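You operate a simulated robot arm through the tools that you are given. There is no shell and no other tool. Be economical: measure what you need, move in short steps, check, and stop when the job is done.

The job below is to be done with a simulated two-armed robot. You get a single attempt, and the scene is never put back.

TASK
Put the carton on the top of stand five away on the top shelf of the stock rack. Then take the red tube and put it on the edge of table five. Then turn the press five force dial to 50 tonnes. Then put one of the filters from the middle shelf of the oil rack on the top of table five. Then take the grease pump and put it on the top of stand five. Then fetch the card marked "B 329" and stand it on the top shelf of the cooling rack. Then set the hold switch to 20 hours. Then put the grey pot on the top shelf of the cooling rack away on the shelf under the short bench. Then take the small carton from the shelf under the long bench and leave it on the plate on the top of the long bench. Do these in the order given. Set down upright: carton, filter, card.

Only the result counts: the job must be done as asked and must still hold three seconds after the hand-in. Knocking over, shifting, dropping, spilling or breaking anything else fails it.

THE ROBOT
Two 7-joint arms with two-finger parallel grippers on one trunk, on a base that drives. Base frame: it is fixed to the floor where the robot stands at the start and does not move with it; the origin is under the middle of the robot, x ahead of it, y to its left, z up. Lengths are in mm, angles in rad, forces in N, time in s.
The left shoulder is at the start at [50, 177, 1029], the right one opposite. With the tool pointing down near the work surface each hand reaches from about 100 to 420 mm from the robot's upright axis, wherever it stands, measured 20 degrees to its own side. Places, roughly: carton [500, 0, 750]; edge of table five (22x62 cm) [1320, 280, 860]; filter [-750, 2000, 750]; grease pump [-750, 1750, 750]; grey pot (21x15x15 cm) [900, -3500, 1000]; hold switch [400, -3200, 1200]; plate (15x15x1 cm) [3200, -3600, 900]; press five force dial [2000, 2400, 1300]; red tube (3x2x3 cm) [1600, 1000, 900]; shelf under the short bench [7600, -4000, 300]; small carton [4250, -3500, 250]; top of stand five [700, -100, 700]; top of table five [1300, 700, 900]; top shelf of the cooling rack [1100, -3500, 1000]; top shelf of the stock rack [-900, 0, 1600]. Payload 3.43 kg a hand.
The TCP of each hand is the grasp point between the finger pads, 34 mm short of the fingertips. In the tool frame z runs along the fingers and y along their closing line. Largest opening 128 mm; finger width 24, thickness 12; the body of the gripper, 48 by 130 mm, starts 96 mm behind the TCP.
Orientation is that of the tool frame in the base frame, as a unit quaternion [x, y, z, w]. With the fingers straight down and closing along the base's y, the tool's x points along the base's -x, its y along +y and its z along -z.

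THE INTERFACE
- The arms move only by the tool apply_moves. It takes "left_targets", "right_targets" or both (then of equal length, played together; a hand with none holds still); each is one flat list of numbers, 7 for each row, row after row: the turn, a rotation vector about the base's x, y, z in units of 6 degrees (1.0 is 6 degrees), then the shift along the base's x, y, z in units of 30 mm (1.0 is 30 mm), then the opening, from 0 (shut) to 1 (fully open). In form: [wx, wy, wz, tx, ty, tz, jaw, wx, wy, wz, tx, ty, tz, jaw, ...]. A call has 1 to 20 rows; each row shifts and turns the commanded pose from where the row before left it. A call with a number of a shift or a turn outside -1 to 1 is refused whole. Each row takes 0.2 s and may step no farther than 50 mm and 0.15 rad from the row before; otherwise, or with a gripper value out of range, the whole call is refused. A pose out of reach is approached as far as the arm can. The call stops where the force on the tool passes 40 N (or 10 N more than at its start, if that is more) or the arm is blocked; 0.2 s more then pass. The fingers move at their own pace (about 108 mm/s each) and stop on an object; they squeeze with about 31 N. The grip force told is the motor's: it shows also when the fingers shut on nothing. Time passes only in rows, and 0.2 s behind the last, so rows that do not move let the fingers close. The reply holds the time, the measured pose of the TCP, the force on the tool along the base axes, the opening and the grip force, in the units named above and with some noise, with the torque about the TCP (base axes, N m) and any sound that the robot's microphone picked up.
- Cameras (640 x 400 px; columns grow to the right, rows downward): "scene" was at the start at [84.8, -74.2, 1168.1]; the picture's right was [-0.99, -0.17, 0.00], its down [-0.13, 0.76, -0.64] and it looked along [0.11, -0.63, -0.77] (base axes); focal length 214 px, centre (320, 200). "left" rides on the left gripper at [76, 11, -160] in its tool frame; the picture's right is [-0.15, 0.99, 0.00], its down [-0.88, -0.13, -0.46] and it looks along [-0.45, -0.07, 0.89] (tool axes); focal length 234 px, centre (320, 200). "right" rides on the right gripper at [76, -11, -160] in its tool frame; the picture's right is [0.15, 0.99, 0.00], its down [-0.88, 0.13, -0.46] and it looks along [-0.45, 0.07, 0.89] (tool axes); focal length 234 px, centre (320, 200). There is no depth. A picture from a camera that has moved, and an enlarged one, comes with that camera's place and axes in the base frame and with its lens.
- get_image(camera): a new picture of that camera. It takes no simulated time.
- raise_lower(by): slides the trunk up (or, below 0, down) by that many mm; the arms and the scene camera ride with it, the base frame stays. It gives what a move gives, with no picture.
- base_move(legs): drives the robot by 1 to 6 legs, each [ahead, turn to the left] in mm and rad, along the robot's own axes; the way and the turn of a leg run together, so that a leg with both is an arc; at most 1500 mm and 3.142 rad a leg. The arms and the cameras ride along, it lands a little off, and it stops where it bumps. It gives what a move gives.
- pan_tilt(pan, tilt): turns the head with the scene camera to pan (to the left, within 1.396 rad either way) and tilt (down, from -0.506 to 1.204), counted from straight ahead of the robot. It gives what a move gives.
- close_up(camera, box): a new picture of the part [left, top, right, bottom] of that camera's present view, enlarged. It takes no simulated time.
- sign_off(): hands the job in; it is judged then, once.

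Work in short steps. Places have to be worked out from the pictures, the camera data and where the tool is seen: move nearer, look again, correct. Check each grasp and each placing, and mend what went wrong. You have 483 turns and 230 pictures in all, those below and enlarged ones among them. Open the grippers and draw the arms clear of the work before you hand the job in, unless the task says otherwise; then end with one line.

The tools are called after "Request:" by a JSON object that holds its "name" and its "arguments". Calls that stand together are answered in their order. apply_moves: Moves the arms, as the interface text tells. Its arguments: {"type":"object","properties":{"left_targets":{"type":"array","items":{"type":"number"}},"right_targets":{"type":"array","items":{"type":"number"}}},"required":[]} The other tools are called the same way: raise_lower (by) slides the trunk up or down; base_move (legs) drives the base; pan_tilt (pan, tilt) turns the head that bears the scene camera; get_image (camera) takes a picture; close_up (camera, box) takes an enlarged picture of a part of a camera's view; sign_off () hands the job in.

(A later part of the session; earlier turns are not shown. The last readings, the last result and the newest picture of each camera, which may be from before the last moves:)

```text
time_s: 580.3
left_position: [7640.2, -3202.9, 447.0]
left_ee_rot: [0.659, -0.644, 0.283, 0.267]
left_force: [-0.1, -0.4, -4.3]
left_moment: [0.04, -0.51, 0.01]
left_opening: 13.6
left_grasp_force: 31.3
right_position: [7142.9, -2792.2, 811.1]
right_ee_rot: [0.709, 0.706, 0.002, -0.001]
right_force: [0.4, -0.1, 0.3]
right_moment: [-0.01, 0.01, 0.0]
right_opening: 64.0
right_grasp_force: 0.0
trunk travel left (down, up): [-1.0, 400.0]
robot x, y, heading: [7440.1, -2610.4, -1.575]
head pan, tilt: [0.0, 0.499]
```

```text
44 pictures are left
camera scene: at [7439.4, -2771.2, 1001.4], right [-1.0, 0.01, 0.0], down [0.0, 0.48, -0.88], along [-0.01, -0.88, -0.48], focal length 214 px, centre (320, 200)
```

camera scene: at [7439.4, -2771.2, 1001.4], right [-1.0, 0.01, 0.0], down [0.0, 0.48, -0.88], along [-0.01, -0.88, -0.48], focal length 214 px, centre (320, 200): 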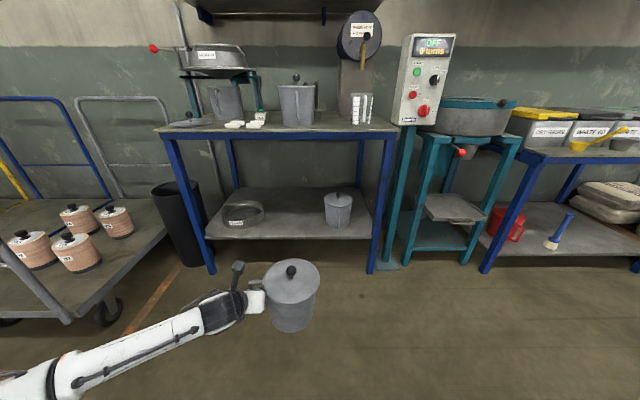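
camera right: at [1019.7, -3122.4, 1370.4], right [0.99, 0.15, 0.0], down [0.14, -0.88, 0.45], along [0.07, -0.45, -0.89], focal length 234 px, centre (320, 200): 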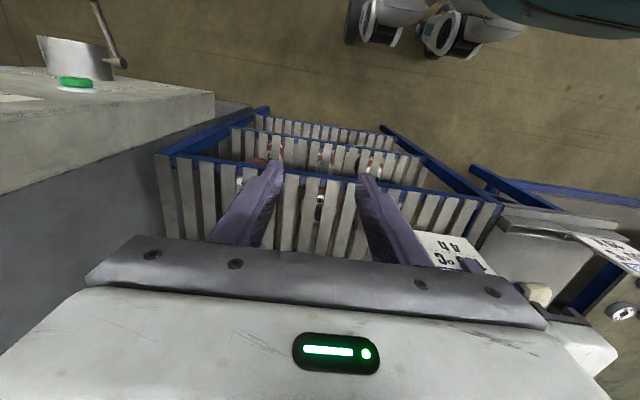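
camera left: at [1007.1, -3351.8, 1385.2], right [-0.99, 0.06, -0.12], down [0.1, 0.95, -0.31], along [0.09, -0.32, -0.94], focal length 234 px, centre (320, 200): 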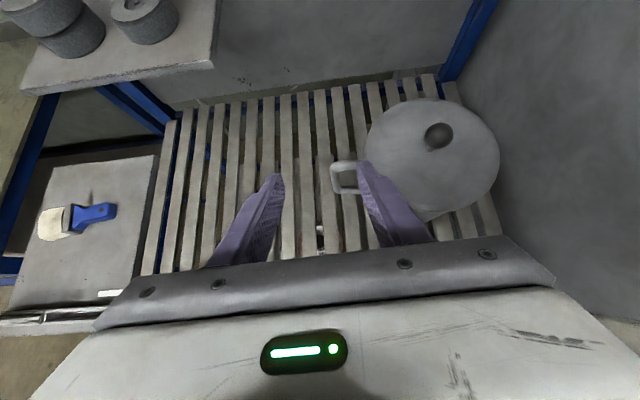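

Shelf is about z 328 with front edge y≈−3630. I raise 12 mm and drive 530 mm ahead to bring the pot in over the shelf.

Request:
{"name": "apply_moves", "arguments": {"left_targets": [0, 0, 0, 0, 0, 0.45, 0]}}

Request:
{"name": "base_move", "arguments": {"legs": [[400, 0]]}}

Request:
{"name": "get_image", "arguments": {"camera": "scene"}}

```text
time_s: 580.7
left_position: [7640.4, -3203.5, 459.6]
left_ee_rot: [0.659, -0.644, 0.282, 0.266]
left_force: [-1.1, 0.1, -5.7]
left_moment: [0.0, -0.58, -0.02]
left_opening: 13.4
left_grasp_force: 31.2
right_position: [7141.1, -2789.9, 809.8]
right_ee_rot: [0.709, 0.705, 0.001, 0.0]
right_force: [0.6, -0.2, 0.4]
right_moment: [-0.01, 0.0, 0.01]
right_opening: 63.7
right_grasp_force: 0.0
trunk travel left (down, up): [-1.0, 400.0]
robot x, y, heading: [7438.8, -2612.3, -1.572]
head pan, tilt: [0.0, 0.499]
```

```text
time_s: 583.2
left_position: [7640.9, -3602.3, 458.7]
left_ee_rot: [0.66, -0.644, 0.283, 0.266]
left_force: [0.9, 0.6, -5.0]
left_moment: [-0.01, -0.58, 0.05]
left_opening: 13.5
left_grasp_force: 31.0
right_position: [7139.9, -3191.5, 810.1]
right_ee_rot: [0.707, 0.707, 0.002, 0.0]
right_force: [-0.8, -0.1, -0.7]
right_moment: [0.0, -0.02, -0.01]
right_opening: 64.0
right_grasp_force: 0.1
trunk travel left (down, up): [-1.0, 400.0]
robot x, y, heading: [7435.9, -3009.6, -1.572]
head pan, tilt: [0.0, 0.499]
```

```text
43 pictures are left
camera scene: at [7437.9, -3170.1, 1001.3], right [-1.0, 0.0, 0.0], down [0.0, 0.48, -0.88], along [0.0, -0.88, -0.48], focal length 214 px, centre (320, 200)
```

scene: 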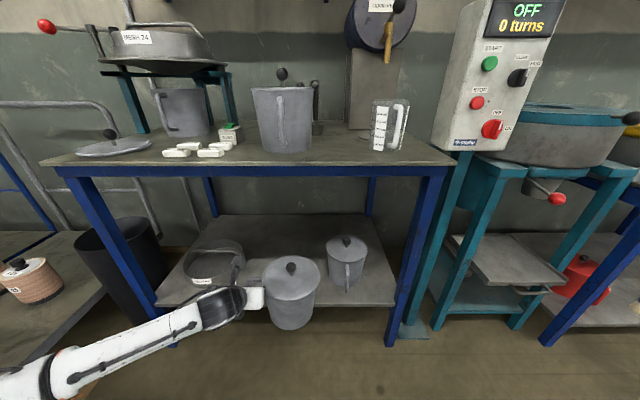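

Gap to the other pot is about 35 mm. I drive 135 mm more and lower gently.

Request:
{"name": "base_move", "arguments": {"legs": [[135, 0]]}}

Request:
{"name": "apply_moves", "arguments": {"left_targets": [0, 0, 0, 0.1, 0, -0.3, 0, 0, 0, 0, 0, 0, -0.2, 0, 0, 0, 0, 0, 0, -0.15, 0, 0, 0, 0, 0, 0, -0.1, 0, 0, 0, 0, 0, 0, 0, 0]}}

Request:
{"name": "close_up", "arguments": {"camera": "scene", "box": [160, 180, 440, 355]}}

```text
time_s: 584.5
left_position: [7638.6, -3736.1, 461.1]
left_ee_rot: [0.659, -0.644, 0.283, 0.266]
left_force: [0.9, -0.4, -4.9]
left_moment: [0.03, -0.55, 0.01]
left_opening: 13.5
left_grasp_force: 30.7
right_position: [7138.2, -3325.0, 810.9]
right_ee_rot: [0.709, 0.705, 0.001, -0.001]
right_force: [-0.2, -0.1, 0.3]
right_moment: [0.0, -0.01, 0.03]
right_opening: 64.2
right_grasp_force: 0.1
trunk travel left (down, up): [-1.0, 400.0]
robot x, y, heading: [7433.8, -3146.0, -1.577]
head pan, tilt: [0.0, 0.499]
```

```text
time_s: 585.7
left_position: [7641.8, -3735.5, 436.6]
left_ee_rot: [0.659, -0.645, 0.282, 0.265]
left_force: [-0.2, 0.3, -5.3]
left_moment: [-0.02, -0.57, 0.03]
left_opening: 13.3
left_grasp_force: 31.3
right_position: [7138.9, -3325.2, 811.5]
right_ee_rot: [0.709, 0.706, 0.002, -0.001]
right_force: [0.3, 1.1, -0.6]
right_moment: [0.0, 0.02, 0.0]
right_opening: 64.0
right_grasp_force: 0.1
trunk travel left (down, up): [-1.0, 400.0]
robot x, y, heading: [7432.0, -3143.2, -1.577]
head pan, tilt: [0.0, 0.499]
```

```text
2.29 times, centred on (300, 268) of scene
camera zoom: at [7436.8, -3304.6, 1001.3], right [-1.0, 0.01, 0.0], down [0.0, 0.48, -0.88], along [-0.01, -0.88, -0.48], focal length 490 px, centre (366, 46)
```

zoom: 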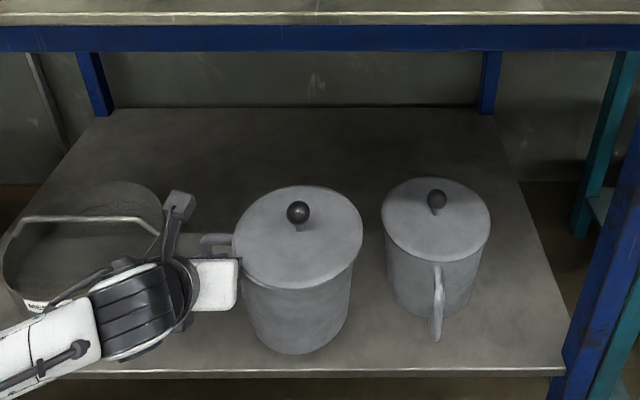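

I move 15 mm deeper, then lower in small steps to contact.

Request:
{"name": "apply_moves", "arguments": {"left_targets": [0, 0, 0, 0, -0.5, 0, 0, 0, 0, 0, 0, 0, -0.15, 0, 0, 0, 0, 0, 0, -0.15, 0, 0, 0, 0, 0, 0, -0.1, 0, 0, 0, 0, 0, 0, 0, 0]}}

```text
time_s: 586.9
left_position: [7641.5, -3754.0, 424.1]
left_ee_rot: [0.659, -0.645, 0.283, 0.266]
left_force: [0.0, -0.3, -6.6]
left_moment: [0.0, -0.52, 0.01]
left_opening: 13.4
left_grasp_force: 30.7
right_position: [7140.1, -3325.1, 811.9]
right_ee_rot: [0.709, 0.706, 0.002, -0.001]
right_force: [0.7, -0.2, 0.7]
right_moment: [-0.04, -0.01, -0.01]
right_opening: 63.9
right_grasp_force: 0.0
trunk travel left (down, up): [-1.0, 400.0]
robot x, y, heading: [7432.7, -3144.4, -1.572]
head pan, tilt: [0.0, 0.499]
```

Request:
{"name": "apply_moves", "arguments": {"left_targets": [0, 0, 0, 0, 0, -0.1, 0, 0, 0, 0, 0, 0, -0.1, 0, 0, 0, 0, 0, 0, -0.1, 0, 0, 0, 0, 0, 0, 0, 0]}}

```text
time_s: 587.9
left_position: [7640.0, -3752.3, 413.8]
left_ee_rot: [0.659, -0.645, 0.282, 0.266]
left_force: [0.1, -0.1, -5.1]
left_moment: [0.02, -0.54, 0.0]
left_opening: 13.7
left_grasp_force: 31.0
right_position: [7139.2, -3324.6, 810.8]
right_ee_rot: [0.709, 0.705, 0.002, -0.001]
right_force: [0.7, -0.4, 0.7]
right_moment: [0.03, 0.01, -0.02]
right_opening: 64.1
right_grasp_force: 0.1
trunk travel left (down, up): [-1.0, 400.0]
robot x, y, heading: [7435.5, -3146.5, -1.576]
head pan, tilt: [0.0, 0.499]
```

Request:
{"name": "apply_moves", "arguments": {"left_targets": [0, 0, 0, 0, 0, -0.1, 0, 0, 0, 0, 0, 0, -0.1, 0, 0, 0, 0, 0, 0, -0.1, 0, 0, 0, 0, 0, 0, 0, 0]}}

```text
time_s: 588.9
left_position: [7641.5, -3752.6, 405.9]
left_ee_rot: [0.658, -0.645, 0.282, 0.266]
left_force: [-0.2, -0.2, -4.7]
left_moment: [0.0, -0.55, 0.0]
left_opening: 13.6
left_grasp_force: 31.2
right_position: [7139.5, -3325.1, 811.5]
right_ee_rot: [0.709, 0.705, 0.002, 0.0]
right_force: [0.1, 1.4, -0.4]
right_moment: [0.01, 0.03, 0.02]
right_opening: 64.0
right_grasp_force: 0.0
trunk travel left (down, up): [-1.0, 400.0]
robot x, y, heading: [7436.2, -3146.5, -1.58]
head pan, tilt: [0.0, 0.499]
```

Request:
{"name": "apply_moves", "arguments": {"left_targets": [0, 0, 0, 0, 0, -0.1, 0, 0, 0, 0, 0, 0, -0.1, 0, 0, 0, 0, 0, 0, -0.1, 0, 0, 0, 0, 0, 0, 0, 0]}}

Request:
{"name": "close_up", "arguments": {"camera": "scene", "box": [160, 180, 440, 355]}}

```text
time_s: 589.9
left_position: [7641.4, -3752.2, 396.8]
left_ee_rot: [0.659, -0.645, 0.282, 0.266]
left_force: [0.4, 0.0, -5.6]
left_moment: [-0.03, -0.56, -0.01]
left_opening: 13.7
left_grasp_force: 31.1
right_position: [7140.6, -3324.2, 811.6]
right_ee_rot: [0.709, 0.705, 0.001, 0.0]
right_force: [0.0, -0.1, 0.6]
right_moment: [-0.02, 0.0, 0.0]
right_opening: 63.9
right_grasp_force: 0.1
trunk travel left (down, up): [-1.0, 400.0]
robot x, y, heading: [7434.6, -3143.3, -1.574]
head pan, tilt: [0.0, 0.499]
```

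```text
2.29 times, centred on (300, 268) of scene
camera zoom: at [7436.8, -3304.7, 1001.3], right [-1.0, 0.01, 0.0], down [0.0, 0.48, -0.88], along [-0.01, -0.88, -0.48], focal length 490 px, centre (366, 46)
```

zoom: 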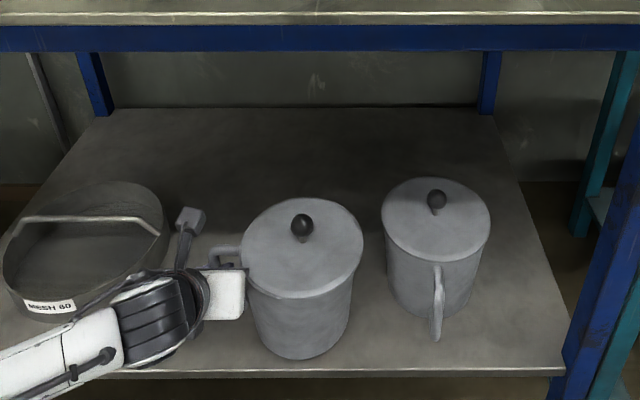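

The pot would sit close to the front edge, so I raise 10 mm, move 50 mm deeper, and lower again.

Request:
{"name": "apply_moves", "arguments": {"left_targets": [0, 0, 0, 0, 0, 0.4, 0]}}

Request:
{"name": "base_move", "arguments": {"legs": [[50, 0]]}}

Request:
{"name": "apply_moves", "arguments": {"left_targets": [0, 0, 0, 0, 0, -0.2, 0, 0, 0, 0, 0, 0, -0.2, 0, 0, 0, 0, 0, 0, -0.1, 0, 0, 0, 0, 0, 0, 0, 0]}}

```text
time_s: 590.3
left_position: [7640.1, -3751.5, 408.5]
left_ee_rot: [0.659, -0.644, 0.283, 0.267]
left_force: [0.5, 0.7, -5.3]
left_moment: [-0.01, -0.51, 0.05]
left_opening: 13.6
left_grasp_force: 31.1
right_position: [7138.7, -3325.8, 811.9]
right_ee_rot: [0.709, 0.705, 0.002, -0.001]
right_force: [0.4, -0.1, -0.8]
right_moment: [-0.01, -0.02, -0.02]
right_opening: 63.9
right_grasp_force: 0.1
trunk travel left (down, up): [-1.0, 400.0]
robot x, y, heading: [7435.8, -3144.6, -1.574]
head pan, tilt: [0.0, 0.499]
```

```text
time_s: 591.3
left_position: [7641.3, -3801.3, 410.1]
left_ee_rot: [0.66, -0.644, 0.283, 0.266]
left_force: [-0.3, -0.3, -6.5]
left_moment: [0.01, -0.53, -0.04]
left_opening: 13.6
left_grasp_force: 30.5
right_position: [7140.3, -3373.6, 810.4]
right_ee_rot: [0.708, 0.706, 0.002, 0.0]
right_force: [0.0, 0.2, 0.3]
right_moment: [0.03, 0.02, 0.03]
right_opening: 64.1
right_grasp_force: 0.1
trunk travel left (down, up): [-1.0, 400.0]
robot x, y, heading: [7438.2, -3194.1, -1.575]
head pan, tilt: [0.0, 0.499]
```

```text
time_s: 592.3
left_position: [7641.0, -3801.4, 393.3]
left_ee_rot: [0.659, -0.644, 0.283, 0.266]
left_force: [0.2, 0.1, -5.6]
left_moment: [-0.01, -0.58, -0.01]
left_opening: 13.6
left_grasp_force: 30.9
right_position: [7139.6, -3373.9, 810.4]
right_ee_rot: [0.709, 0.705, 0.002, -0.001]
right_force: [0.1, 0.6, -0.2]
right_moment: [-0.03, -0.02, -0.03]
right_opening: 63.9
right_grasp_force: 0.0
trunk travel left (down, up): [-1.0, 400.0]
robot x, y, heading: [7436.6, -3191.8, -1.582]
head pan, tilt: [0.0, 0.499]
```

Request:
{"name": "apply_moves", "arguments": {"left_targets": [0, 0, 0, 0, 0, -0.1, 0, 0, 0, 0, 0, 0, -0.1, 0, 0, 0, 0, 0, 0, 0, 0]}}

```text
time_s: 593.1
left_position: [7640.8, -3800.5, 386.8]
left_ee_rot: [0.66, -0.644, 0.282, 0.265]
left_force: [-0.5, -0.2, -4.4]
left_moment: [-0.01, -0.57, -0.02]
left_opening: 13.5
left_grasp_force: 30.9
right_position: [7139.0, -3374.8, 810.4]
right_ee_rot: [0.708, 0.706, 0.002, -0.001]
right_force: [-0.2, 0.1, 1.0]
right_moment: [0.0, 0.01, 0.0]
right_opening: 63.9
right_grasp_force: 0.0
trunk travel left (down, up): [-1.0, 400.0]
robot x, y, heading: [7436.3, -3194.4, -1.577]
head pan, tilt: [0.0, 0.499]
```

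Request:
{"name": "apply_moves", "arguments": {"left_targets": [0, 0, 0, 0, 0, -0.1, 0, 0, 0, 0, 0, 0, -0.1, 0, 0, 0, 0, 0, 0, 0, 0]}}

```text
time_s: 593.9
left_position: [7641.2, -3801.1, 382.1]
left_ee_rot: [0.659, -0.645, 0.281, 0.266]
left_force: [0.6, 0.1, -5.0]
left_moment: [0.02, -0.56, 0.0]
left_opening: 13.5
left_grasp_force: 31.3
right_position: [7138.7, -3374.2, 812.3]
right_ee_rot: [0.708, 0.706, 0.002, 0.0]
right_force: [0.3, -0.6, 0.4]
right_moment: [-0.01, -0.01, -0.04]
right_opening: 63.7
right_grasp_force: 0.2
trunk travel left (down, up): [-1.0, 400.0]
robot x, y, heading: [7437.6, -3193.7, -1.574]
head pan, tilt: [0.0, 0.499]
```

Request:
{"name": "apply_moves", "arguments": {"left_targets": [0, 0, 0, 0, 0, -0.1, 0, 0, 0, 0, 0, 0, -0.1, 0, 0, 0, 0, 0, 0, -0.1, 0, 0, 0, 0, 0, 0, 0, 0]}}

Request:
{"name": "close_up", "arguments": {"camera": "scene", "box": [160, 180, 440, 355]}}

```text
time_s: 594.9
left_position: [7640.9, -3801.9, 373.7]
left_ee_rot: [0.659, -0.645, 0.282, 0.265]
left_force: [-0.1, 0.0, -4.5]
left_moment: [0.02, -0.61, 0.0]
left_opening: 13.4
left_grasp_force: 31.5
right_position: [7139.4, -3374.1, 810.8]
right_ee_rot: [0.708, 0.706, 0.002, -0.001]
right_force: [-0.5, 0.1, 0.3]
right_moment: [0.0, 0.01, 0.0]
right_opening: 64.2
right_grasp_force: 0.0
trunk travel left (down, up): [-1.0, 400.0]
robot x, y, heading: [7434.7, -3195.3, -1.575]
head pan, tilt: [0.0, 0.499]
```

```text
2.29 times, centred on (300, 268) of scene
camera zoom: at [7436.7, -3353.8, 1001.3], right [-1.0, 0.01, 0.0], down [0.0, 0.48, -0.88], along [0.0, -0.88, -0.48], focal length 490 px, centre (366, 46)
```

zoom: 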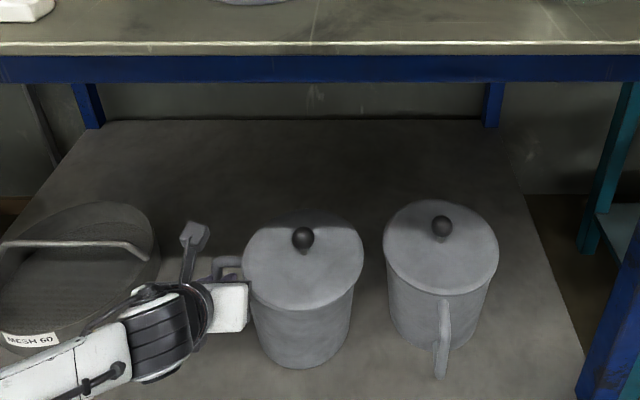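

By comparison with the identical pot beside it, about 15 mm remains. I continue.

Request:
{"name": "apply_moves", "arguments": {"left_targets": [0, 0, 0, 0, 0, -0.1, 0, 0, 0, 0, 0, 0, -0.1, 0, 0, 0, 0, 0, 0, -0.1, 0, 0, 0, 0, 0, 0, 0, 0]}}

```text
time_s: 595.9
left_position: [7641.4, -3802.7, 365.6]
left_ee_rot: [0.66, -0.643, 0.283, 0.267]
left_force: [4.6, -0.5, 5.1]
left_moment: [0.3, 0.98, 0.09]
left_opening: 13.8
left_grasp_force: 30.8
right_position: [7138.3, -3373.4, 811.2]
right_ee_rot: [0.708, 0.706, 0.001, -0.001]
right_force: [0.5, -0.3, -0.3]
right_moment: [-0.01, -0.02, -0.02]
right_opening: 64.0
right_grasp_force: 0.1
trunk travel left (down, up): [-1.0, 400.0]
robot x, y, heading: [7438.3, -3195.7, -1.575]
head pan, tilt: [0.0, 0.499]
```

Contact. I open to 42 mm as at the grasp.

Request:
{"name": "apply_moves", "arguments": {"left_targets": [0, 0, 0, 0, 0, 0.03, 0.15, 0, 0, 0, 0, 0, 0, 0.22, 0, 0, 0, 0, 0, 0, 0.33, 0, 0, 0, 0, 0, 0, 0.33]}}

Request:
{"name": "close_up", "arguments": {"camera": "left", "box": [200, 80, 460, 275]}}

```text
time_s: 596.9
left_position: [7641.5, -3801.1, 365.0]
left_ee_rot: [0.659, -0.644, 0.282, 0.266]
left_force: [-0.1, 0.0, 0.9]
left_moment: [-0.04, 0.03, 0.01]
left_opening: 42.3
left_grasp_force: 0.0
right_position: [7137.9, -3372.8, 812.3]
right_ee_rot: [0.708, 0.706, 0.001, -0.001]
right_force: [0.7, 0.0, 0.7]
right_moment: [0.03, -0.01, -0.04]
right_opening: 64.1
right_grasp_force: 0.1
trunk travel left (down, up): [-1.0, 400.0]
robot x, y, heading: [7433.1, -3195.6, -1.574]
head pan, tilt: [0.0, 0.499]
```

```text
2.05 times, centred on (330, 178) of left
camera zoom: at [7626.2, -3741.3, 530.2], right [-0.99, 0.07, -0.12], down [0.11, 0.94, -0.31], along [0.09, -0.32, -0.94], focal length 480 px, centre (300, 246)
```

zoom: 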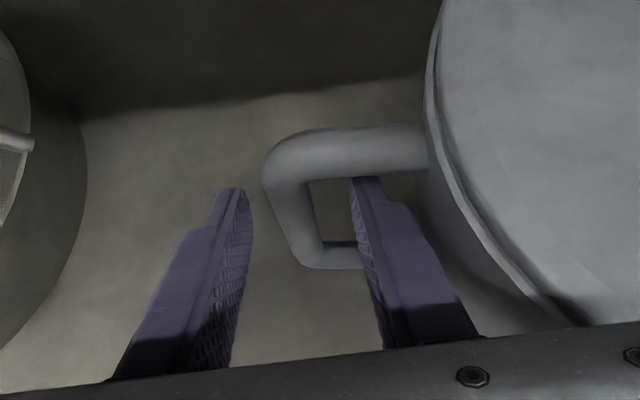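

Pot is released and standing. I retreat along the hand's axis, then back the base off.

Request:
{"name": "apply_moves", "arguments": {"left_targets": [0, 0, 0, 0, 0.47, 0.47, 0.33, 0, 0, 0, 0, 0.47, 0.47, 0.33, 0, 0, 0, 0, 0.47, 0.47, 0.33, 0, 0, 0, 0, 0.6, 0.6, 0.33, 0, 0, 0, 0, 0.6, 0.6, 0.33]}}

Request:
{"name": "base_move", "arguments": {"legs": [[-500, 0]]}}

Request:
{"name": "get_image", "arguments": {"camera": "scene"}}

```text
time_s: 598.1
left_position: [7641.2, -3722.7, 443.1]
left_ee_rot: [0.659, -0.644, 0.283, 0.266]
left_force: [0.3, 0.3, -0.8]
left_moment: [-0.01, 0.05, 0.01]
left_opening: 42.1
left_grasp_force: 0.1
right_position: [7138.6, -3373.7, 810.7]
right_ee_rot: [0.708, 0.706, 0.001, 0.0]
right_force: [0.3, -0.2, 1.3]
right_moment: [0.03, -0.03, -0.01]
right_opening: 64.0
right_grasp_force: 0.1
trunk travel left (down, up): [-1.0, 400.0]
robot x, y, heading: [7435.9, -3194.3, -1.579]
head pan, tilt: [0.0, 0.499]
```

```text
time_s: 601.0
left_position: [7642.6, -3216.7, 442.5]
left_ee_rot: [0.658, -0.645, 0.282, 0.267]
left_force: [-0.1, 0.2, 0.4]
left_moment: [0.02, -0.05, 0.0]
left_opening: 42.1
left_grasp_force: 0.1
right_position: [7141.1, -2867.8, 810.4]
right_ee_rot: [0.709, 0.705, 0.002, 0.0]
right_force: [-0.7, 0.7, -0.6]
right_moment: [0.0, 0.01, 0.01]
right_opening: 63.8
right_grasp_force: 0.0
trunk travel left (down, up): [-1.0, 400.0]
robot x, y, heading: [7442.5, -2688.8, -1.579]
head pan, tilt: [0.0, 0.499]
```

```text
38 pictures are left
camera scene: at [7439.4, -2847.6, 1001.4], right [-1.0, 0.01, 0.0], down [0.0, 0.48, -0.88], along [-0.01, -0.88, -0.48], focal length 214 px, centre (320, 200)
```

scene: 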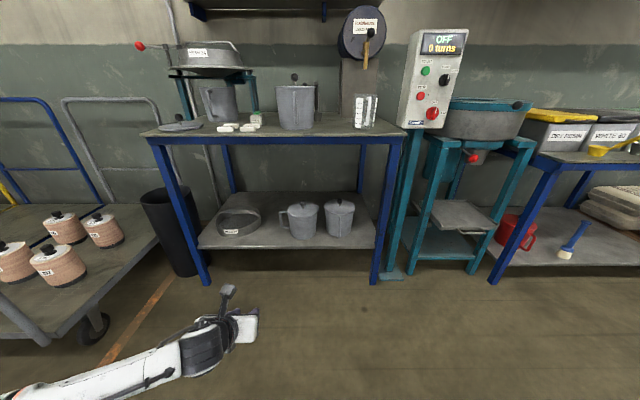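

The pot stands on the shelf. Last: the small carton under the long bench. I drive back along −x to x≈4250 and turn to face the bench.

Request:
{"name": "base_move", "arguments": {"legs": [[250, 0.0], [-250, 0.0], [0, -1.563]]}}

Request:
{"name": "base_move", "arguments": {"legs": [[1500, 0], [1500, 0], [250, 0], [0, 1.571]]}}

Request:
{"name": "pan_tilt", "arguments": {"pan": 0, "tilt": 0.45}}

Request:
{"name": "get_image", "arguments": {"camera": "scene"}}

```text
time_s: 608.1
left_position: [6906.8, -2882.6, 443.6]
left_ee_rot: [-0.004, 0.921, -0.009, -0.389]
left_force: [-0.2, 0.0, 1.0]
left_moment: [-0.01, 0.04, 0.0]
left_opening: 42.3
left_grasp_force: 0.1
right_position: [7262.3, -2386.7, 810.9]
right_ee_rot: [1.0, -0.009, 0.001, 0.001]
right_force: [-0.3, -0.6, 0.7]
right_moment: [0.0, -0.02, 0.01]
right_opening: 63.8
right_grasp_force: 0.1
trunk travel left (down, up): [-1.0, 400.0]
robot x, y, heading: [7435.5, -2684.9, 3.122]
head pan, tilt: [0.0, 0.499]
```

```text
time_s: 627.9
left_position: [4307.0, -3073.0, 443.0]
left_ee_rot: [-0.623, 0.679, -0.268, -0.281]
left_force: [-0.6, 0.3, 0.6]
left_moment: [0.03, -0.02, -0.01]
left_opening: 42.1
left_grasp_force: 0.1
right_position: [3844.6, -2672.8, 810.6]
right_ee_rot: [0.745, 0.667, 0.001, 0.0]
right_force: [0.0, -1.1, 0.2]
right_moment: [-0.03, -0.04, 0.01]
right_opening: 64.0
right_grasp_force: 0.1
trunk travel left (down, up): [-1.0, 400.0]
robot x, y, heading: [4157.4, -2526.0, -1.684]
head pan, tilt: [0.0, 0.499]
```

```text
time_s: 628.5
left_position: [4306.2, -3072.3, 442.7]
left_ee_rot: [-0.623, 0.679, -0.268, -0.281]
left_force: [0.0, 1.0, -0.4]
left_moment: [-0.01, 0.01, -0.02]
left_opening: 41.8
left_grasp_force: 0.0
right_position: [3845.7, -2673.6, 812.0]
right_ee_rot: [0.745, 0.667, 0.001, -0.001]
right_force: [0.9, -0.3, 0.8]
right_moment: [0.0, 0.0, -0.02]
right_opening: 63.6
right_grasp_force: 0.0
trunk travel left (down, up): [-1.0, 400.0]
robot x, y, heading: [4159.1, -2521.6, -1.682]
head pan, tilt: [0.0, 0.45]
```

```text
37 pictures are left
camera scene: at [4142.6, -2684.9, 1005.9], right [-0.99, 0.11, 0.0], down [0.05, 0.43, -0.9], along [-0.1, -0.89, -0.44], focal length 214 px, centre (320, 200)
```

scene: 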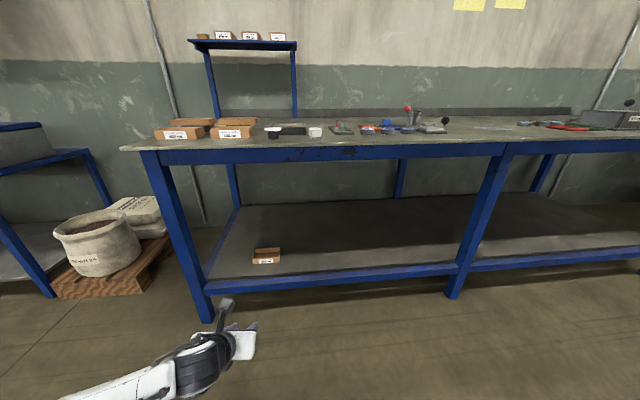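

Request:
{"name": "close_up", "arguments": {"camera": "scene", "box": [190, 200, 350, 310]}}

```text
3.64 times, centred on (270, 255) of scene
camera zoom: at [4142.6, -2684.9, 1005.9], right [-0.99, 0.11, 0.0], down [0.05, 0.43, -0.9], along [-0.1, -0.89, -0.44], focal length 780 px, centre (502, 0)
```

zoom: 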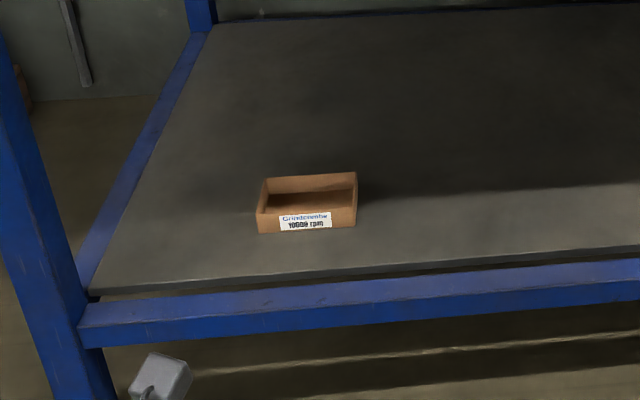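

The small carton is an open tray ~140 mm wide near [4325, −3600] on the lower shelf. I'll pinch its right wall with the right arm (no bench leg on that side). First I tuck the left arm.

Request:
{"name": "apply_moves", "arguments": {"left_targets": [0.94, 0, 0, 0, 0.5, 0.9, 0.5, 0.94, 0, 0, 0, 0.5, 0.9, 0.5, 0.94, 0, 0, 0, 0.5, 0.9, 0.5, 0.94, 0, 0, 0, 0.5, 0.9, 0.5, 0.94, 0, 0, 0, 0.5, 0.9, 0.5, 0.94, 0, 0, 0, 0.5, 0.9, 0.5, 0.94, 0, 0, 0, 0.5, 0.9, 0.5, 0.94, 0, 0, 0, 0.5, 0.9, 0.5, 0, 0, 0, 0, 0.6, 0.9, 0.5, 0, 0, 0, 0, 0.6, 0.9, 0.5, 0, 0, 0, 0, 0.6, 0.9, 0.5, 0, 0, 0, 0, 0.6, 0.9, 0.5]}}

Request:
{"name": "base_move", "arguments": {"legs": [[0, 1.682], [293, 0], [0, -1.571]]}}

```text
time_s: 631.1
left_position: [4306.8, -2883.0, 766.6]
left_ee_rot: [-0.684, 0.729, 0.012, -0.02]
left_force: [0.0, -0.1, -0.1]
left_moment: [0.01, 0.0, -0.01]
left_opening: 64.2
left_grasp_force: 0.1
right_position: [3844.4, -2672.4, 811.3]
right_ee_rot: [0.745, 0.667, 0.002, 0.0]
right_force: [0.5, 0.3, -0.2]
right_moment: [0.05, 0.0, 0.01]
right_opening: 63.8
right_grasp_force: 0.0
trunk travel left (down, up): [-1.0, 400.0]
robot x, y, heading: [4158.6, -2525.4, -1.683]
head pan, tilt: [0.0, 0.45]
```

```text
time_s: 641.1
left_position: [4650.5, -2853.6, 765.5]
left_ee_rot: [0.732, -0.681, -0.011, 0.021]
left_force: [-0.8, -0.1, 0.0]
left_moment: [0.0, 0.04, -0.04]
left_opening: 64.1
left_grasp_force: 0.1
right_position: [4165.4, -2708.4, 810.1]
right_ee_rot: [0.698, 0.716, 0.002, -0.001]
right_force: [0.0, 0.8, -0.3]
right_moment: [-0.02, 0.01, 0.0]
right_opening: 63.9
right_grasp_force: 0.1
trunk travel left (down, up): [-1.0, 400.0]
robot x, y, heading: [4457.0, -2519.0, -1.539]
head pan, tilt: [0.0, 0.45]
```

I pull the left hand further back and up, and lower the right hand ahead, pitched slightly forward.

Request:
{"name": "apply_moves", "arguments": {"left_targets": [0, 0, 0, 0, 0.6, 0.9, 0.5, 0, 0, 0, 0, 0.6, 0.9, 0.5, 0, 0, 0, 0, 0.6, 0.9, 0.5, 0, 0, 0, 0, 0.6, 0.9, 0.5, 0, 0, 0, 0, 0.6, 0.9, 0.5, 0, 0, 0, 0, 0.6, 0.9, 0.5]}}

Request:
{"name": "apply_moves", "arguments": {"right_targets": [-0.21, 0, 0, 0.17, -0.61, -0.87, 0.5, -0.21, 0, 0, 0.17, -0.61, -0.87, 0.5, -0.21, 0, 0, 0.17, -0.61, -0.87, 0.5, -0.21, 0, 0, 0.17, -0.61, -0.87, 0.5, -0.21, 0, 0, 0.17, -0.61, -0.87, 0.5, -0.21, 0, 0, 0.17, -0.61, -0.87, 0.5, -0.21, 0, 0, 0.17, -0.61, -0.87, 0.5, -0.21, 0, 0, 0.17, -0.61, -0.87, 0.5, -0.21, 0, 0, 0.17, -0.61, -0.87, 0.5, -0.21, 0, 0, 0.17, -0.61, -0.87, 0.5, -0.21, 0, 0, 0.17, -0.61, -0.87, 0.5, -0.21, 0, 0, 0.17, -0.61, -0.87, 0.5, -0.21, 0, 0, 0.17, -0.61, -0.87, 0.5, -0.21, 0, 0, 0.17, -0.61, -0.87, 0.5, -0.21, 0, 0, 0.17, -0.61, -0.87, 0.5, -0.21, 0, 0, 0.17, -0.61, -0.87, 0.5, -0.21, 0, 0, 0.17, -0.61, -0.87, 0.5, -0.21, 0, 0, 0.17, -0.61, -0.87, 0.5]}}

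Request:
{"name": "base_move", "arguments": {"legs": [[0, -0.032], [250, 0]]}}

Request:
{"name": "get_image", "arguments": {"camera": "scene"}}

```text
time_s: 642.5
left_position: [4651.0, -2744.8, 928.4]
left_ee_rot: [0.731, -0.682, -0.013, 0.021]
left_force: [0.1, -0.7, -0.8]
left_moment: [0.01, 0.05, -0.02]
left_opening: 64.0
left_grasp_force: 0.0
right_position: [4163.6, -2708.6, 811.8]
right_ee_rot: [0.698, 0.716, 0.002, -0.001]
right_force: [-0.8, -0.8, -0.1]
right_moment: [-0.01, -0.01, 0.02]
right_opening: 63.8
right_grasp_force: 0.1
trunk travel left (down, up): [-1.0, 400.0]
robot x, y, heading: [4454.0, -2522.1, -1.549]
head pan, tilt: [0.0, 0.45]
```

```text
time_s: 646.3
left_position: [4650.1, -2746.1, 929.4]
left_ee_rot: [0.732, -0.681, -0.011, 0.021]
left_force: [0.4, -0.1, -0.3]
left_moment: [0.04, 0.0, 0.02]
left_opening: 63.7
left_grasp_force: 0.1
right_position: [4195.6, -3009.4, 448.8]
right_ee_rot: [0.685, 0.702, -0.14, 0.138]
right_force: [-0.5, 0.7, 0.2]
right_moment: [0.0, 0.03, -0.02]
right_opening: 63.8
right_grasp_force: 0.2
right hand out of reach, approached as far as the arm can: row 3, 4, 14, 15, 16, 17, 18
trunk travel left (down, up): [-1.0, 400.0]
robot x, y, heading: [4454.7, -2516.6, -1.547]
head pan, tilt: [0.0, 0.45]
```

```text
time_s: 648.5
left_position: [4641.1, -2993.9, 928.4]
left_ee_rot: [0.72, -0.693, -0.012, 0.02]
left_force: [0.1, 0.0, -0.2]
left_moment: [0.02, 0.0, 0.0]
left_opening: 64.0
left_grasp_force: 0.0
right_position: [4177.4, -3242.7, 447.2]
right_ee_rot: [0.696, 0.691, -0.141, 0.134]
right_force: [-0.1, -0.1, -0.2]
right_moment: [-0.01, 0.01, -0.03]
right_opening: 64.1
right_grasp_force: 0.1
trunk travel left (down, up): [-1.0, 400.0]
robot x, y, heading: [4456.0, -2760.9, -1.583]
head pan, tilt: [0.0, 0.45]
```

```text
35 pictures are left
camera scene: at [4454.2, -2922.9, 1005.9], right [-1.0, 0.01, 0.0], down [0.0, 0.44, -0.9], along [-0.01, -0.9, -0.44], focal length 214 px, centre (320, 200)
```

scene: 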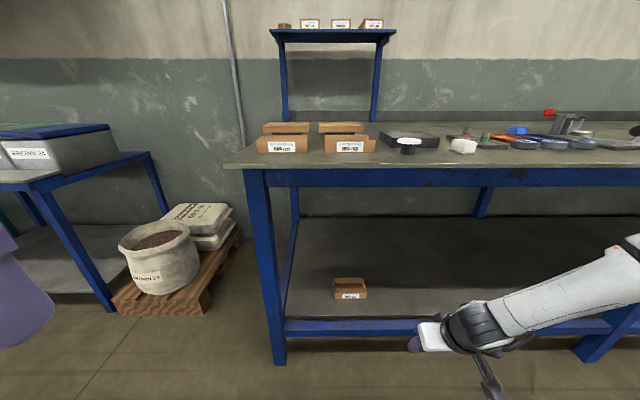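

The right arm stops at z≈450 in that pose. I test with the hand straight down and slightly closer, still in front of the bench.

Request:
{"name": "apply_moves", "arguments": {"right_targets": [0.7, 0, 0, 0.2, 0.4, 0, 0.5, 0.7, 0, 0, 0.2, 0.4, 0, 0.5, 0.7, 0, 0, 0.2, 0.4, -0.3, 0.5, 0.7, 0, 0, 0.2, 0.4, -0.5, 0.5, 0.7, 0, 0, 0.2, 0, -0.7, 0.5, 0, 0, 0, 0.2, 0, -0.9, 0.5, 0, 0, 0, 0.2, 0, -0.9, 0.5, 0, 0, 0, 0.2, 0, -0.9, 0.5, 0, 0, 0, 0.2, 0, -0.9, 0.5]}}

```text
time_s: 650.5
left_position: [4641.3, -2993.9, 928.5]
left_ee_rot: [0.72, -0.694, -0.012, 0.021]
left_force: [-0.1, -0.3, -0.3]
left_moment: [0.04, -0.03, -0.02]
left_opening: 63.9
left_grasp_force: 0.0
right_position: [4166.7, -3148.5, 420.5]
right_ee_rot: [0.709, 0.706, -0.014, 0.005]
right_force: [0.5, 1.2, 0.3]
right_moment: [0.01, 0.01, 0.01]
right_opening: 64.0
right_grasp_force: 0.0
right hand out of reach, approached as far as the arm can: row 3, 4, 5, 6, 7, 8, 9
trunk travel left (down, up): [-1.0, 400.0]
robot x, y, heading: [4450.8, -2763.3, -1.576]
head pan, tilt: [0.0, 0.45]
```

Straight-down poses bottom out, but the left hand's flipped pitched pose goes lower. I back off, raise the right hand, and bring the left hand forward again pitched ~60°.

Request:
{"name": "base_move", "arguments": {"legs": [[-240, 0]]}}

Request:
{"name": "apply_moves", "arguments": {"left_targets": [0, 0, 0, 0, -0.6, -0.9, 0.5, 0, 0, 0, 0, -0.6, -0.9, 0.5, 0, 0, 0, 0, -0.6, -0.9, 0.5, 0, 0, 0, 0, -0.6, -0.9, 0.5, 0, 0, 0, 0, -0.6, -0.9, 0.5, 0, 0, 0, 0, -0.6, -0.9, 0.5, 0, 0, 0, 0, -0.6, -0.9, 0.5, 0, 0, 0, 0, -0.6, -0.9, 0.5, -0.6, 0, 0, 0, -0.6, -0.9, 0.5, -0.6, 0, 0, 0, -0.6, -0.9, 0.5, -0.6, 0, 0, 0, -0.5, -0.9, 0.5, -0.6, 0, 0, 0, -0.5, -0.9, 0.5, -0.6, 0, 0, 0, -0.5, -0.9, 0.5, -0.6, 0, 0, 0, -0.5, -0.9, 0.5, -0.6, 0, 0, 0, -0.5, -0.9, 0.5, -0.6, 0, 0, 0, -0.5, -0.9, 0.5], "right_targets": [0, 0, 0, 0, 0.2, 0.9, 0.5, 0, 0, 0, 0, 0.2, 0.9, 0.5, 0, 0, 0, 0, 0.2, 0.9, 0.5, 0, 0, 0, 0, 0.2, 0.9, 0.5, 0, 0, 0, 0, 0.2, 0.9, 0.5, 0, 0, 0, 0, 0.2, 0.9, 0.5, 0, 0, 0, 0, 0.2, 0.9, 0.5, 0, 0, 0, 0, 0.2, 0.9, 0.5, 0, 0, 0, 0, 0.2, 0.9, 0.5, 0, 0, 0, 0, 0.2, 0.9, 0.5, 0, 0, 0, 0, 0.2, 0.9, 0.5, 0, 0, 0, 0, 0.2, 0.9, 0.5, 0, 0, 0, 0, 0.2, 0.9, 0.5, 0, 0, 0, 0, 0.2, 0.9, 0.5, 0, 0, 0, 0, 0, 0, 0.5, 0, 0, 0, 0, 0, 0, 0.5]}}

Request:
{"name": "base_move", "arguments": {"legs": [[0, -1.571], [400, 0], [0, 1.571]]}}

```text
time_s: 652.2
left_position: [4643.8, -2757.8, 929.9]
left_ee_rot: [0.72, -0.694, -0.012, 0.021]
left_force: [-0.1, 0.0, -0.4]
left_moment: [0.01, 0.03, 0.01]
left_opening: 64.0
left_grasp_force: 0.1
right_position: [4167.2, -2910.0, 421.3]
right_ee_rot: [0.71, 0.704, -0.013, 0.005]
right_force: [0.0, 1.1, 0.0]
right_moment: [0.02, -0.01, 0.02]
right_opening: 64.2
right_grasp_force: 0.1
trunk travel left (down, up): [-1.0, 400.0]
robot x, y, heading: [4455.8, -2527.3, -1.581]
head pan, tilt: [0.0, 0.45]
```

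```text
time_s: 655.6
left_position: [4642.7, -3025.2, 495.9]
left_ee_rot: [0.692, -0.675, 0.161, 0.2]
left_force: [1.2, -0.2, 0.5]
left_moment: [-0.02, 0.05, 0.0]
left_opening: 64.0
left_grasp_force: 0.1
right_position: [4168.0, -2827.0, 799.6]
right_ee_rot: [0.709, 0.705, -0.013, 0.005]
right_force: [-0.6, 0.2, -0.7]
right_moment: [-0.02, 0.04, 0.02]
right_opening: 64.3
right_grasp_force: 0.1
trunk travel left (down, up): [-1.0, 400.0]
robot x, y, heading: [4457.7, -2522.5, -1.582]
head pan, tilt: [0.0, 0.45]
```

```text
time_s: 665.8
left_position: [4253.9, -3019.4, 496.1]
left_ee_rot: [0.7, -0.667, 0.165, 0.197]
left_force: [0.1, -0.2, 0.3]
left_moment: [-0.01, 0.0, 0.01]
left_opening: 63.8
left_grasp_force: 0.0
right_position: [3774.3, -2832.6, 799.5]
right_ee_rot: [0.701, 0.713, -0.014, 0.007]
right_force: [0.2, 0.9, 0.1]
right_moment: [-0.01, 0.01, 0.0]
right_opening: 63.8
right_grasp_force: 0.1
trunk travel left (down, up): [-1.0, 400.0]
robot x, y, heading: [4056.0, -2521.1, -1.558]
head pan, tilt: [0.0, 0.45]
```

Now I test lowering the left hand to z≈270 here in free space.

Request:
{"name": "apply_moves", "arguments": {"left_targets": [0, 0, 0, 0, -0.2, -0.95, 0.5, 0, 0, 0, 0, -0.2, -0.95, 0.5, 0, 0, 0, 0, -0.2, -0.95, 0.5, 0, 0, 0, 0, -0.2, -0.95, 0.5, 0, 0, 0, 0, -0.2, -0.95, 0.5, 0, 0, 0, 0, -0.2, -0.95, 0.5, 0, 0, 0, 0, -0.2, -0.95, 0.5, 0, 0, 0, 0, -0.2, -0.95, 0.5]}}

```text
time_s: 667.6
left_position: [4255.6, -3066.1, 268.5]
left_ee_rot: [0.7, -0.667, 0.163, 0.197]
left_force: [0.6, -0.3, 0.1]
left_moment: [0.03, -0.01, 0.02]
left_opening: 63.9
left_grasp_force: 0.2
right_position: [3774.1, -2833.7, 799.6]
right_ee_rot: [0.702, 0.712, -0.012, 0.005]
right_force: [0.5, 0.0, -0.1]
right_moment: [-0.02, -0.01, -0.02]
right_opening: 63.7
right_grasp_force: 0.0
trunk travel left (down, up): [-1.0, 400.0]
robot x, y, heading: [4060.0, -2526.7, -1.562]
head pan, tilt: [0.0, 0.45]
```

Reaches. I raise 60 mm and drive 440 mm in under the bench, then look.

Request:
{"name": "apply_moves", "arguments": {"left_targets": [0, 0, 0, 0, 0, 0.9, 0.5, 0, 0, 0, 0, 0, 0.9, 0.5, 0, 0, 0, 0, 0, 0.3, 0.5]}}

Request:
{"name": "base_move", "arguments": {"legs": [[440, -0.009]]}}

Request:
{"name": "get_image", "arguments": {"camera": "left"}}

Request:
{"name": "get_image", "arguments": {"camera": "scene"}}

```text
time_s: 668.4
left_position: [4255.0, -3067.9, 332.0]
left_ee_rot: [0.7, -0.667, 0.164, 0.197]
left_force: [-0.4, -0.2, 0.3]
left_moment: [-0.01, 0.0, 0.03]
left_opening: 64.0
left_grasp_force: 0.1
right_position: [3774.6, -2832.9, 798.9]
right_ee_rot: [0.701, 0.713, -0.013, 0.005]
right_force: [-0.3, 0.7, -0.3]
right_moment: [0.02, 0.0, 0.0]
right_opening: 64.0
right_grasp_force: 0.1
trunk travel left (down, up): [-1.0, 400.0]
robot x, y, heading: [4055.2, -2526.0, -1.558]
head pan, tilt: [0.0, 0.45]
```

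```text
time_s: 671.1
left_position: [4247.5, -3510.7, 332.1]
left_ee_rot: [0.694, -0.673, 0.162, 0.2]
left_force: [0.2, -0.1, -0.2]
left_moment: [0.02, -0.02, 0.01]
left_opening: 63.9
left_grasp_force: 0.0
right_position: [3771.5, -3268.8, 801.2]
right_ee_rot: [0.707, 0.708, -0.013, 0.006]
right_force: [-0.3, 0.4, 0.2]
right_moment: [0.0, 0.05, 0.02]
right_opening: 63.9
right_grasp_force: 0.0
trunk travel left (down, up): [-1.0, 400.0]
robot x, y, heading: [4057.0, -2964.2, -1.572]
head pan, tilt: [0.0, 0.45]
```

```text
34 pictures are left
camera left: at [4246.6, -3498.6, 507.9], right [-0.99, 0.11, -0.02], down [0.11, 0.99, -0.04], along [0.01, -0.05, -1.0], focal length 234 px, centre (320, 200)
```

left: 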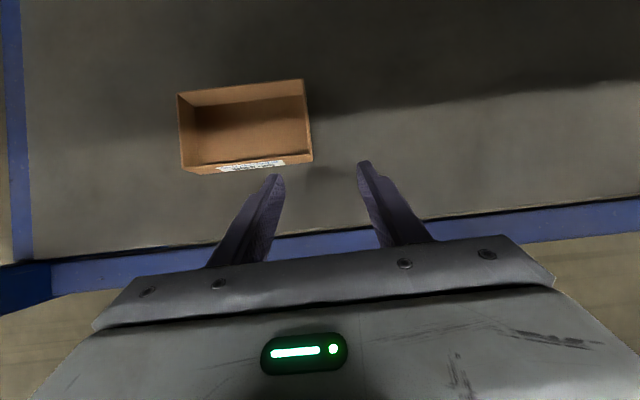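

```text
33 pictures are left
camera scene: at [4059.3, -3125.8, 1005.9], right [-1.0, 0.0, 0.0], down [0.0, 0.44, -0.9], along [0.0, -0.9, -0.44], focal length 214 px, centre (320, 200)
```

scene: 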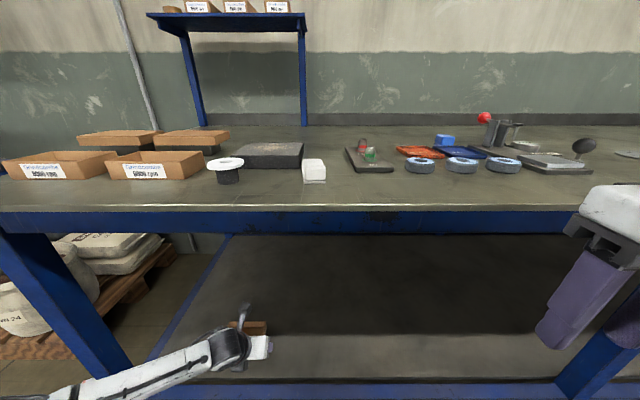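

The carton tray is empty: x 4253–4391, y −3555…−3644. I drive 60 mm closer and lower so the fingers straddle its right wall.

Request:
{"name": "base_move", "arguments": {"legs": [[60, 0]]}}

Request:
{"name": "apply_moves", "arguments": {"left_targets": [0, 0, 0, 0.1, -0.8, 0, 0.5, 0, 0, 0, 0, 0, -0.7, 0.5, 0, 0, 0, 0, 0, -0.6, 0.5]}}

Request:
{"name": "get_image", "arguments": {"camera": "left"}}

```text
time_s: 672.0
left_position: [4246.8, -3570.4, 330.8]
left_ee_rot: [0.694, -0.673, 0.162, 0.198]
left_force: [0.2, -0.7, 0.5]
left_moment: [-0.04, 0.0, -0.03]
left_opening: 64.1
left_grasp_force: 0.0
right_position: [3771.0, -3329.5, 800.4]
right_ee_rot: [0.707, 0.707, -0.014, 0.006]
right_force: [-0.2, 0.5, 1.0]
right_moment: [-0.05, 0.03, 0.01]
right_opening: 64.2
right_grasp_force: 0.1
trunk travel left (down, up): [-1.0, 400.0]
robot x, y, heading: [4060.6, -3028.4, -1.576]
head pan, tilt: [0.0, 0.45]
```

```text
time_s: 672.8
left_position: [4251.6, -3593.4, 293.3]
left_ee_rot: [0.694, -0.672, 0.163, 0.198]
left_force: [-0.1, -0.4, -0.2]
left_moment: [0.01, -0.01, -0.02]
left_opening: 64.0
left_grasp_force: 0.0
right_position: [3772.6, -3328.0, 799.0]
right_ee_rot: [0.707, 0.707, -0.014, 0.007]
right_force: [0.1, 0.1, 0.1]
right_moment: [0.01, 0.0, -0.01]
right_opening: 64.1
right_grasp_force: 0.0
trunk travel left (down, up): [-1.0, 400.0]
robot x, y, heading: [4057.0, -3023.8, -1.573]
head pan, tilt: [0.0, 0.45]
```

```text
32 pictures are left
camera left: at [4250.1, -3581.7, 468.9], right [-0.99, 0.11, -0.01], down [0.11, 0.99, -0.04], along [0.01, -0.05, -1.0], focal length 234 px, centre (320, 200)
```

left: 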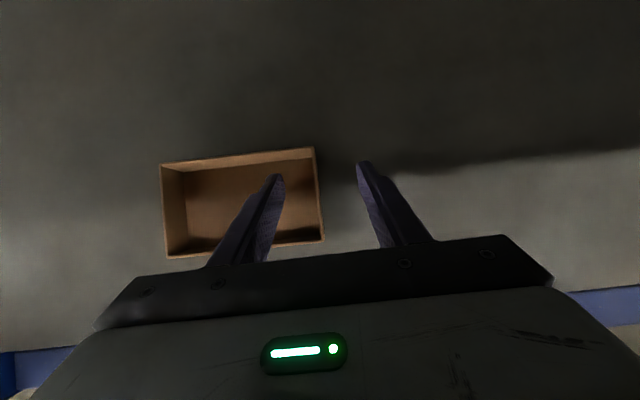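

The right wall lies between the fingers. I lower 38 mm and close.

Request:
{"name": "apply_moves", "arguments": {"left_targets": [0, 0, 0, 0, 0, -0.6, 0.5, 0, 0, 0, 0, 0, -0.65, 0.5, 0, 0, 0, 0, 0, 0, 0, 0, 0, 0, 0, 0, 0, 0, 0, 0, 0, 0, 0, 0, 0]}}

Request:
{"name": "apply_moves", "arguments": {"left_targets": [0, 0, 0, 0, 0, 0.5, 0, 0, 0, 0, 0, 0, 0.6, 0, 0, 0, 0, 0, 0, 0.6, 0, 0, 0, 0, 0, 0, 0, 0]}}

Request:
{"name": "get_image", "arguments": {"camera": "left"}}

```text
time_s: 673.3
left_position: [4248.0, -3604.1, 281.4]
left_ee_rot: [0.691, -0.671, 0.169, 0.209]
left_force: [-0.6, 2.1, 15.7]
left_moment: [-0.03, -0.53, 0.11]
left_opening: 63.6
left_grasp_force: 0.1
right_position: [3771.7, -3328.1, 799.9]
right_ee_rot: [0.706, 0.708, -0.013, 0.006]
right_force: [-0.5, 0.3, 0.2]
right_moment: [0.0, 0.0, -0.02]
right_opening: 64.0
right_grasp_force: 0.0
trunk travel left (down, up): [-1.0, 400.0]
robot x, y, heading: [4055.1, -3023.9, -1.577]
head pan, tilt: [0.0, 0.45]
stopped in row 2 (left hand): the force on the tool passed its limit at 53 N (the readings are from after the stop); the commanded pose is now the measured one
```

```text
time_s: 674.3
left_position: [4249.9, -3601.2, 327.5]
left_ee_rot: [0.692, -0.672, 0.167, 0.205]
left_force: [1.1, 0.4, 0.1]
left_moment: [-0.03, 0.03, -0.01]
left_opening: 1.9
left_grasp_force: 31.1
right_position: [3771.9, -3329.2, 799.7]
right_ee_rot: [0.706, 0.708, -0.013, 0.005]
right_force: [-0.6, -0.5, 0.2]
right_moment: [0.01, 0.01, 0.01]
right_opening: 64.1
right_grasp_force: 0.0
trunk travel left (down, up): [-1.0, 400.0]
robot x, y, heading: [4057.4, -3023.7, -1.574]
head pan, tilt: [0.0, 0.45]
```

```text
31 pictures are left
camera left: at [4249.4, -3586.3, 504.0], right [-0.99, 0.11, -0.01], down [0.11, 0.99, -0.06], along [0.01, -0.06, -1.0], focal length 234 px, centre (320, 200)
```

left: 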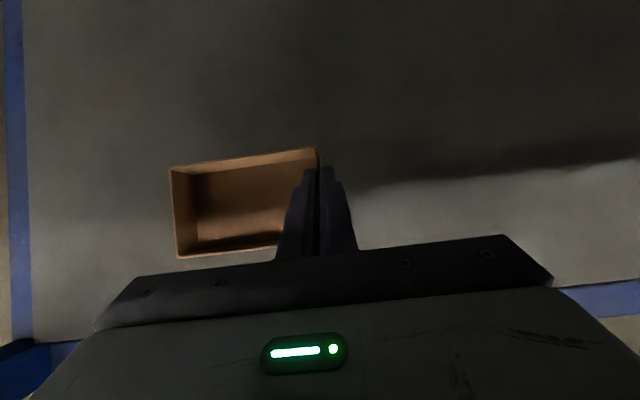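

The tips met the tray's floor higher than expected; the fingers now seem to hold the thin wall. I raise 30 mm more to verify.

Request:
{"name": "apply_moves", "arguments": {"left_targets": [0, 0, 0, 0, 0, 0.5, 0, 0, 0, 0, 0, 0, 0.5, 0, 0, 0, 0, 0, 0, 0, 0]}}

Request:
{"name": "get_image", "arguments": {"camera": "left"}}

Request:
{"name": "close_up", "arguments": {"camera": "scene", "box": [140, 240, 360, 380]}}

```text
time_s: 675.1
left_position: [4249.8, -3601.2, 357.9]
left_ee_rot: [0.693, -0.671, 0.167, 0.204]
left_force: [1.0, 0.1, -0.7]
left_moment: [0.01, 0.04, 0.02]
left_opening: 1.7
left_grasp_force: 30.6
right_position: [3772.2, -3329.5, 800.1]
right_ee_rot: [0.707, 0.707, -0.013, 0.005]
right_force: [-0.4, -0.4, 1.0]
right_moment: [0.01, 0.0, 0.03]
right_opening: 64.1
right_grasp_force: 0.0
trunk travel left (down, up): [-1.0, 400.0]
robot x, y, heading: [4060.0, -3021.9, -1.567]
head pan, tilt: [0.0, 0.45]
```

```text
30 pictures are left
camera left: at [4248.9, -3586.6, 533.9], right [-0.99, 0.11, -0.01], down [0.11, 0.99, -0.06], along [0.01, -0.06, -1.0], focal length 234 px, centre (320, 200)
```

left: 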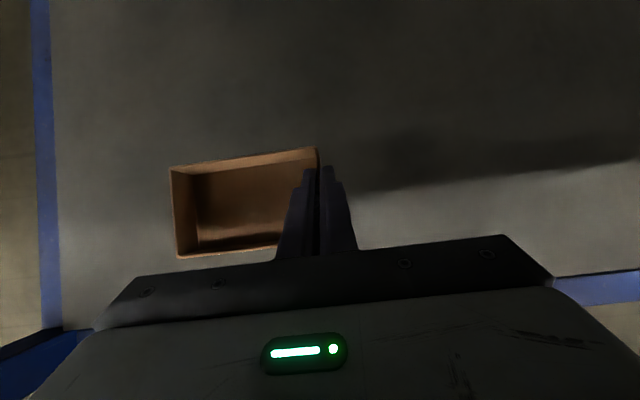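

```text
2.86 times, centred on (250, 310) of scene
camera zoom: at [4059.4, -3185.3, 1005.9], right [-1.0, 0.0, 0.0], down [0.0, 0.44, -0.9], along [0.0, -0.9, -0.44], focal length 613 px, centre (520, -114)
```

zoom: 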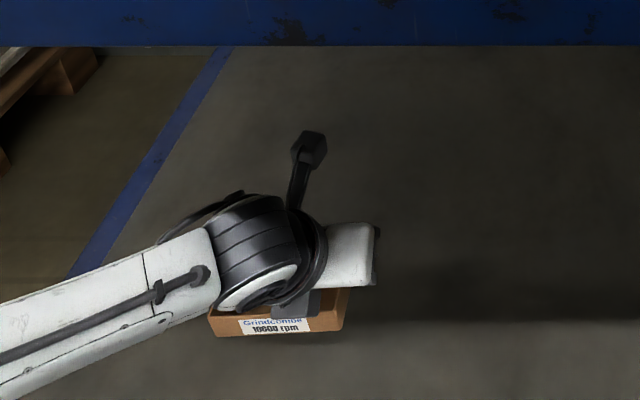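

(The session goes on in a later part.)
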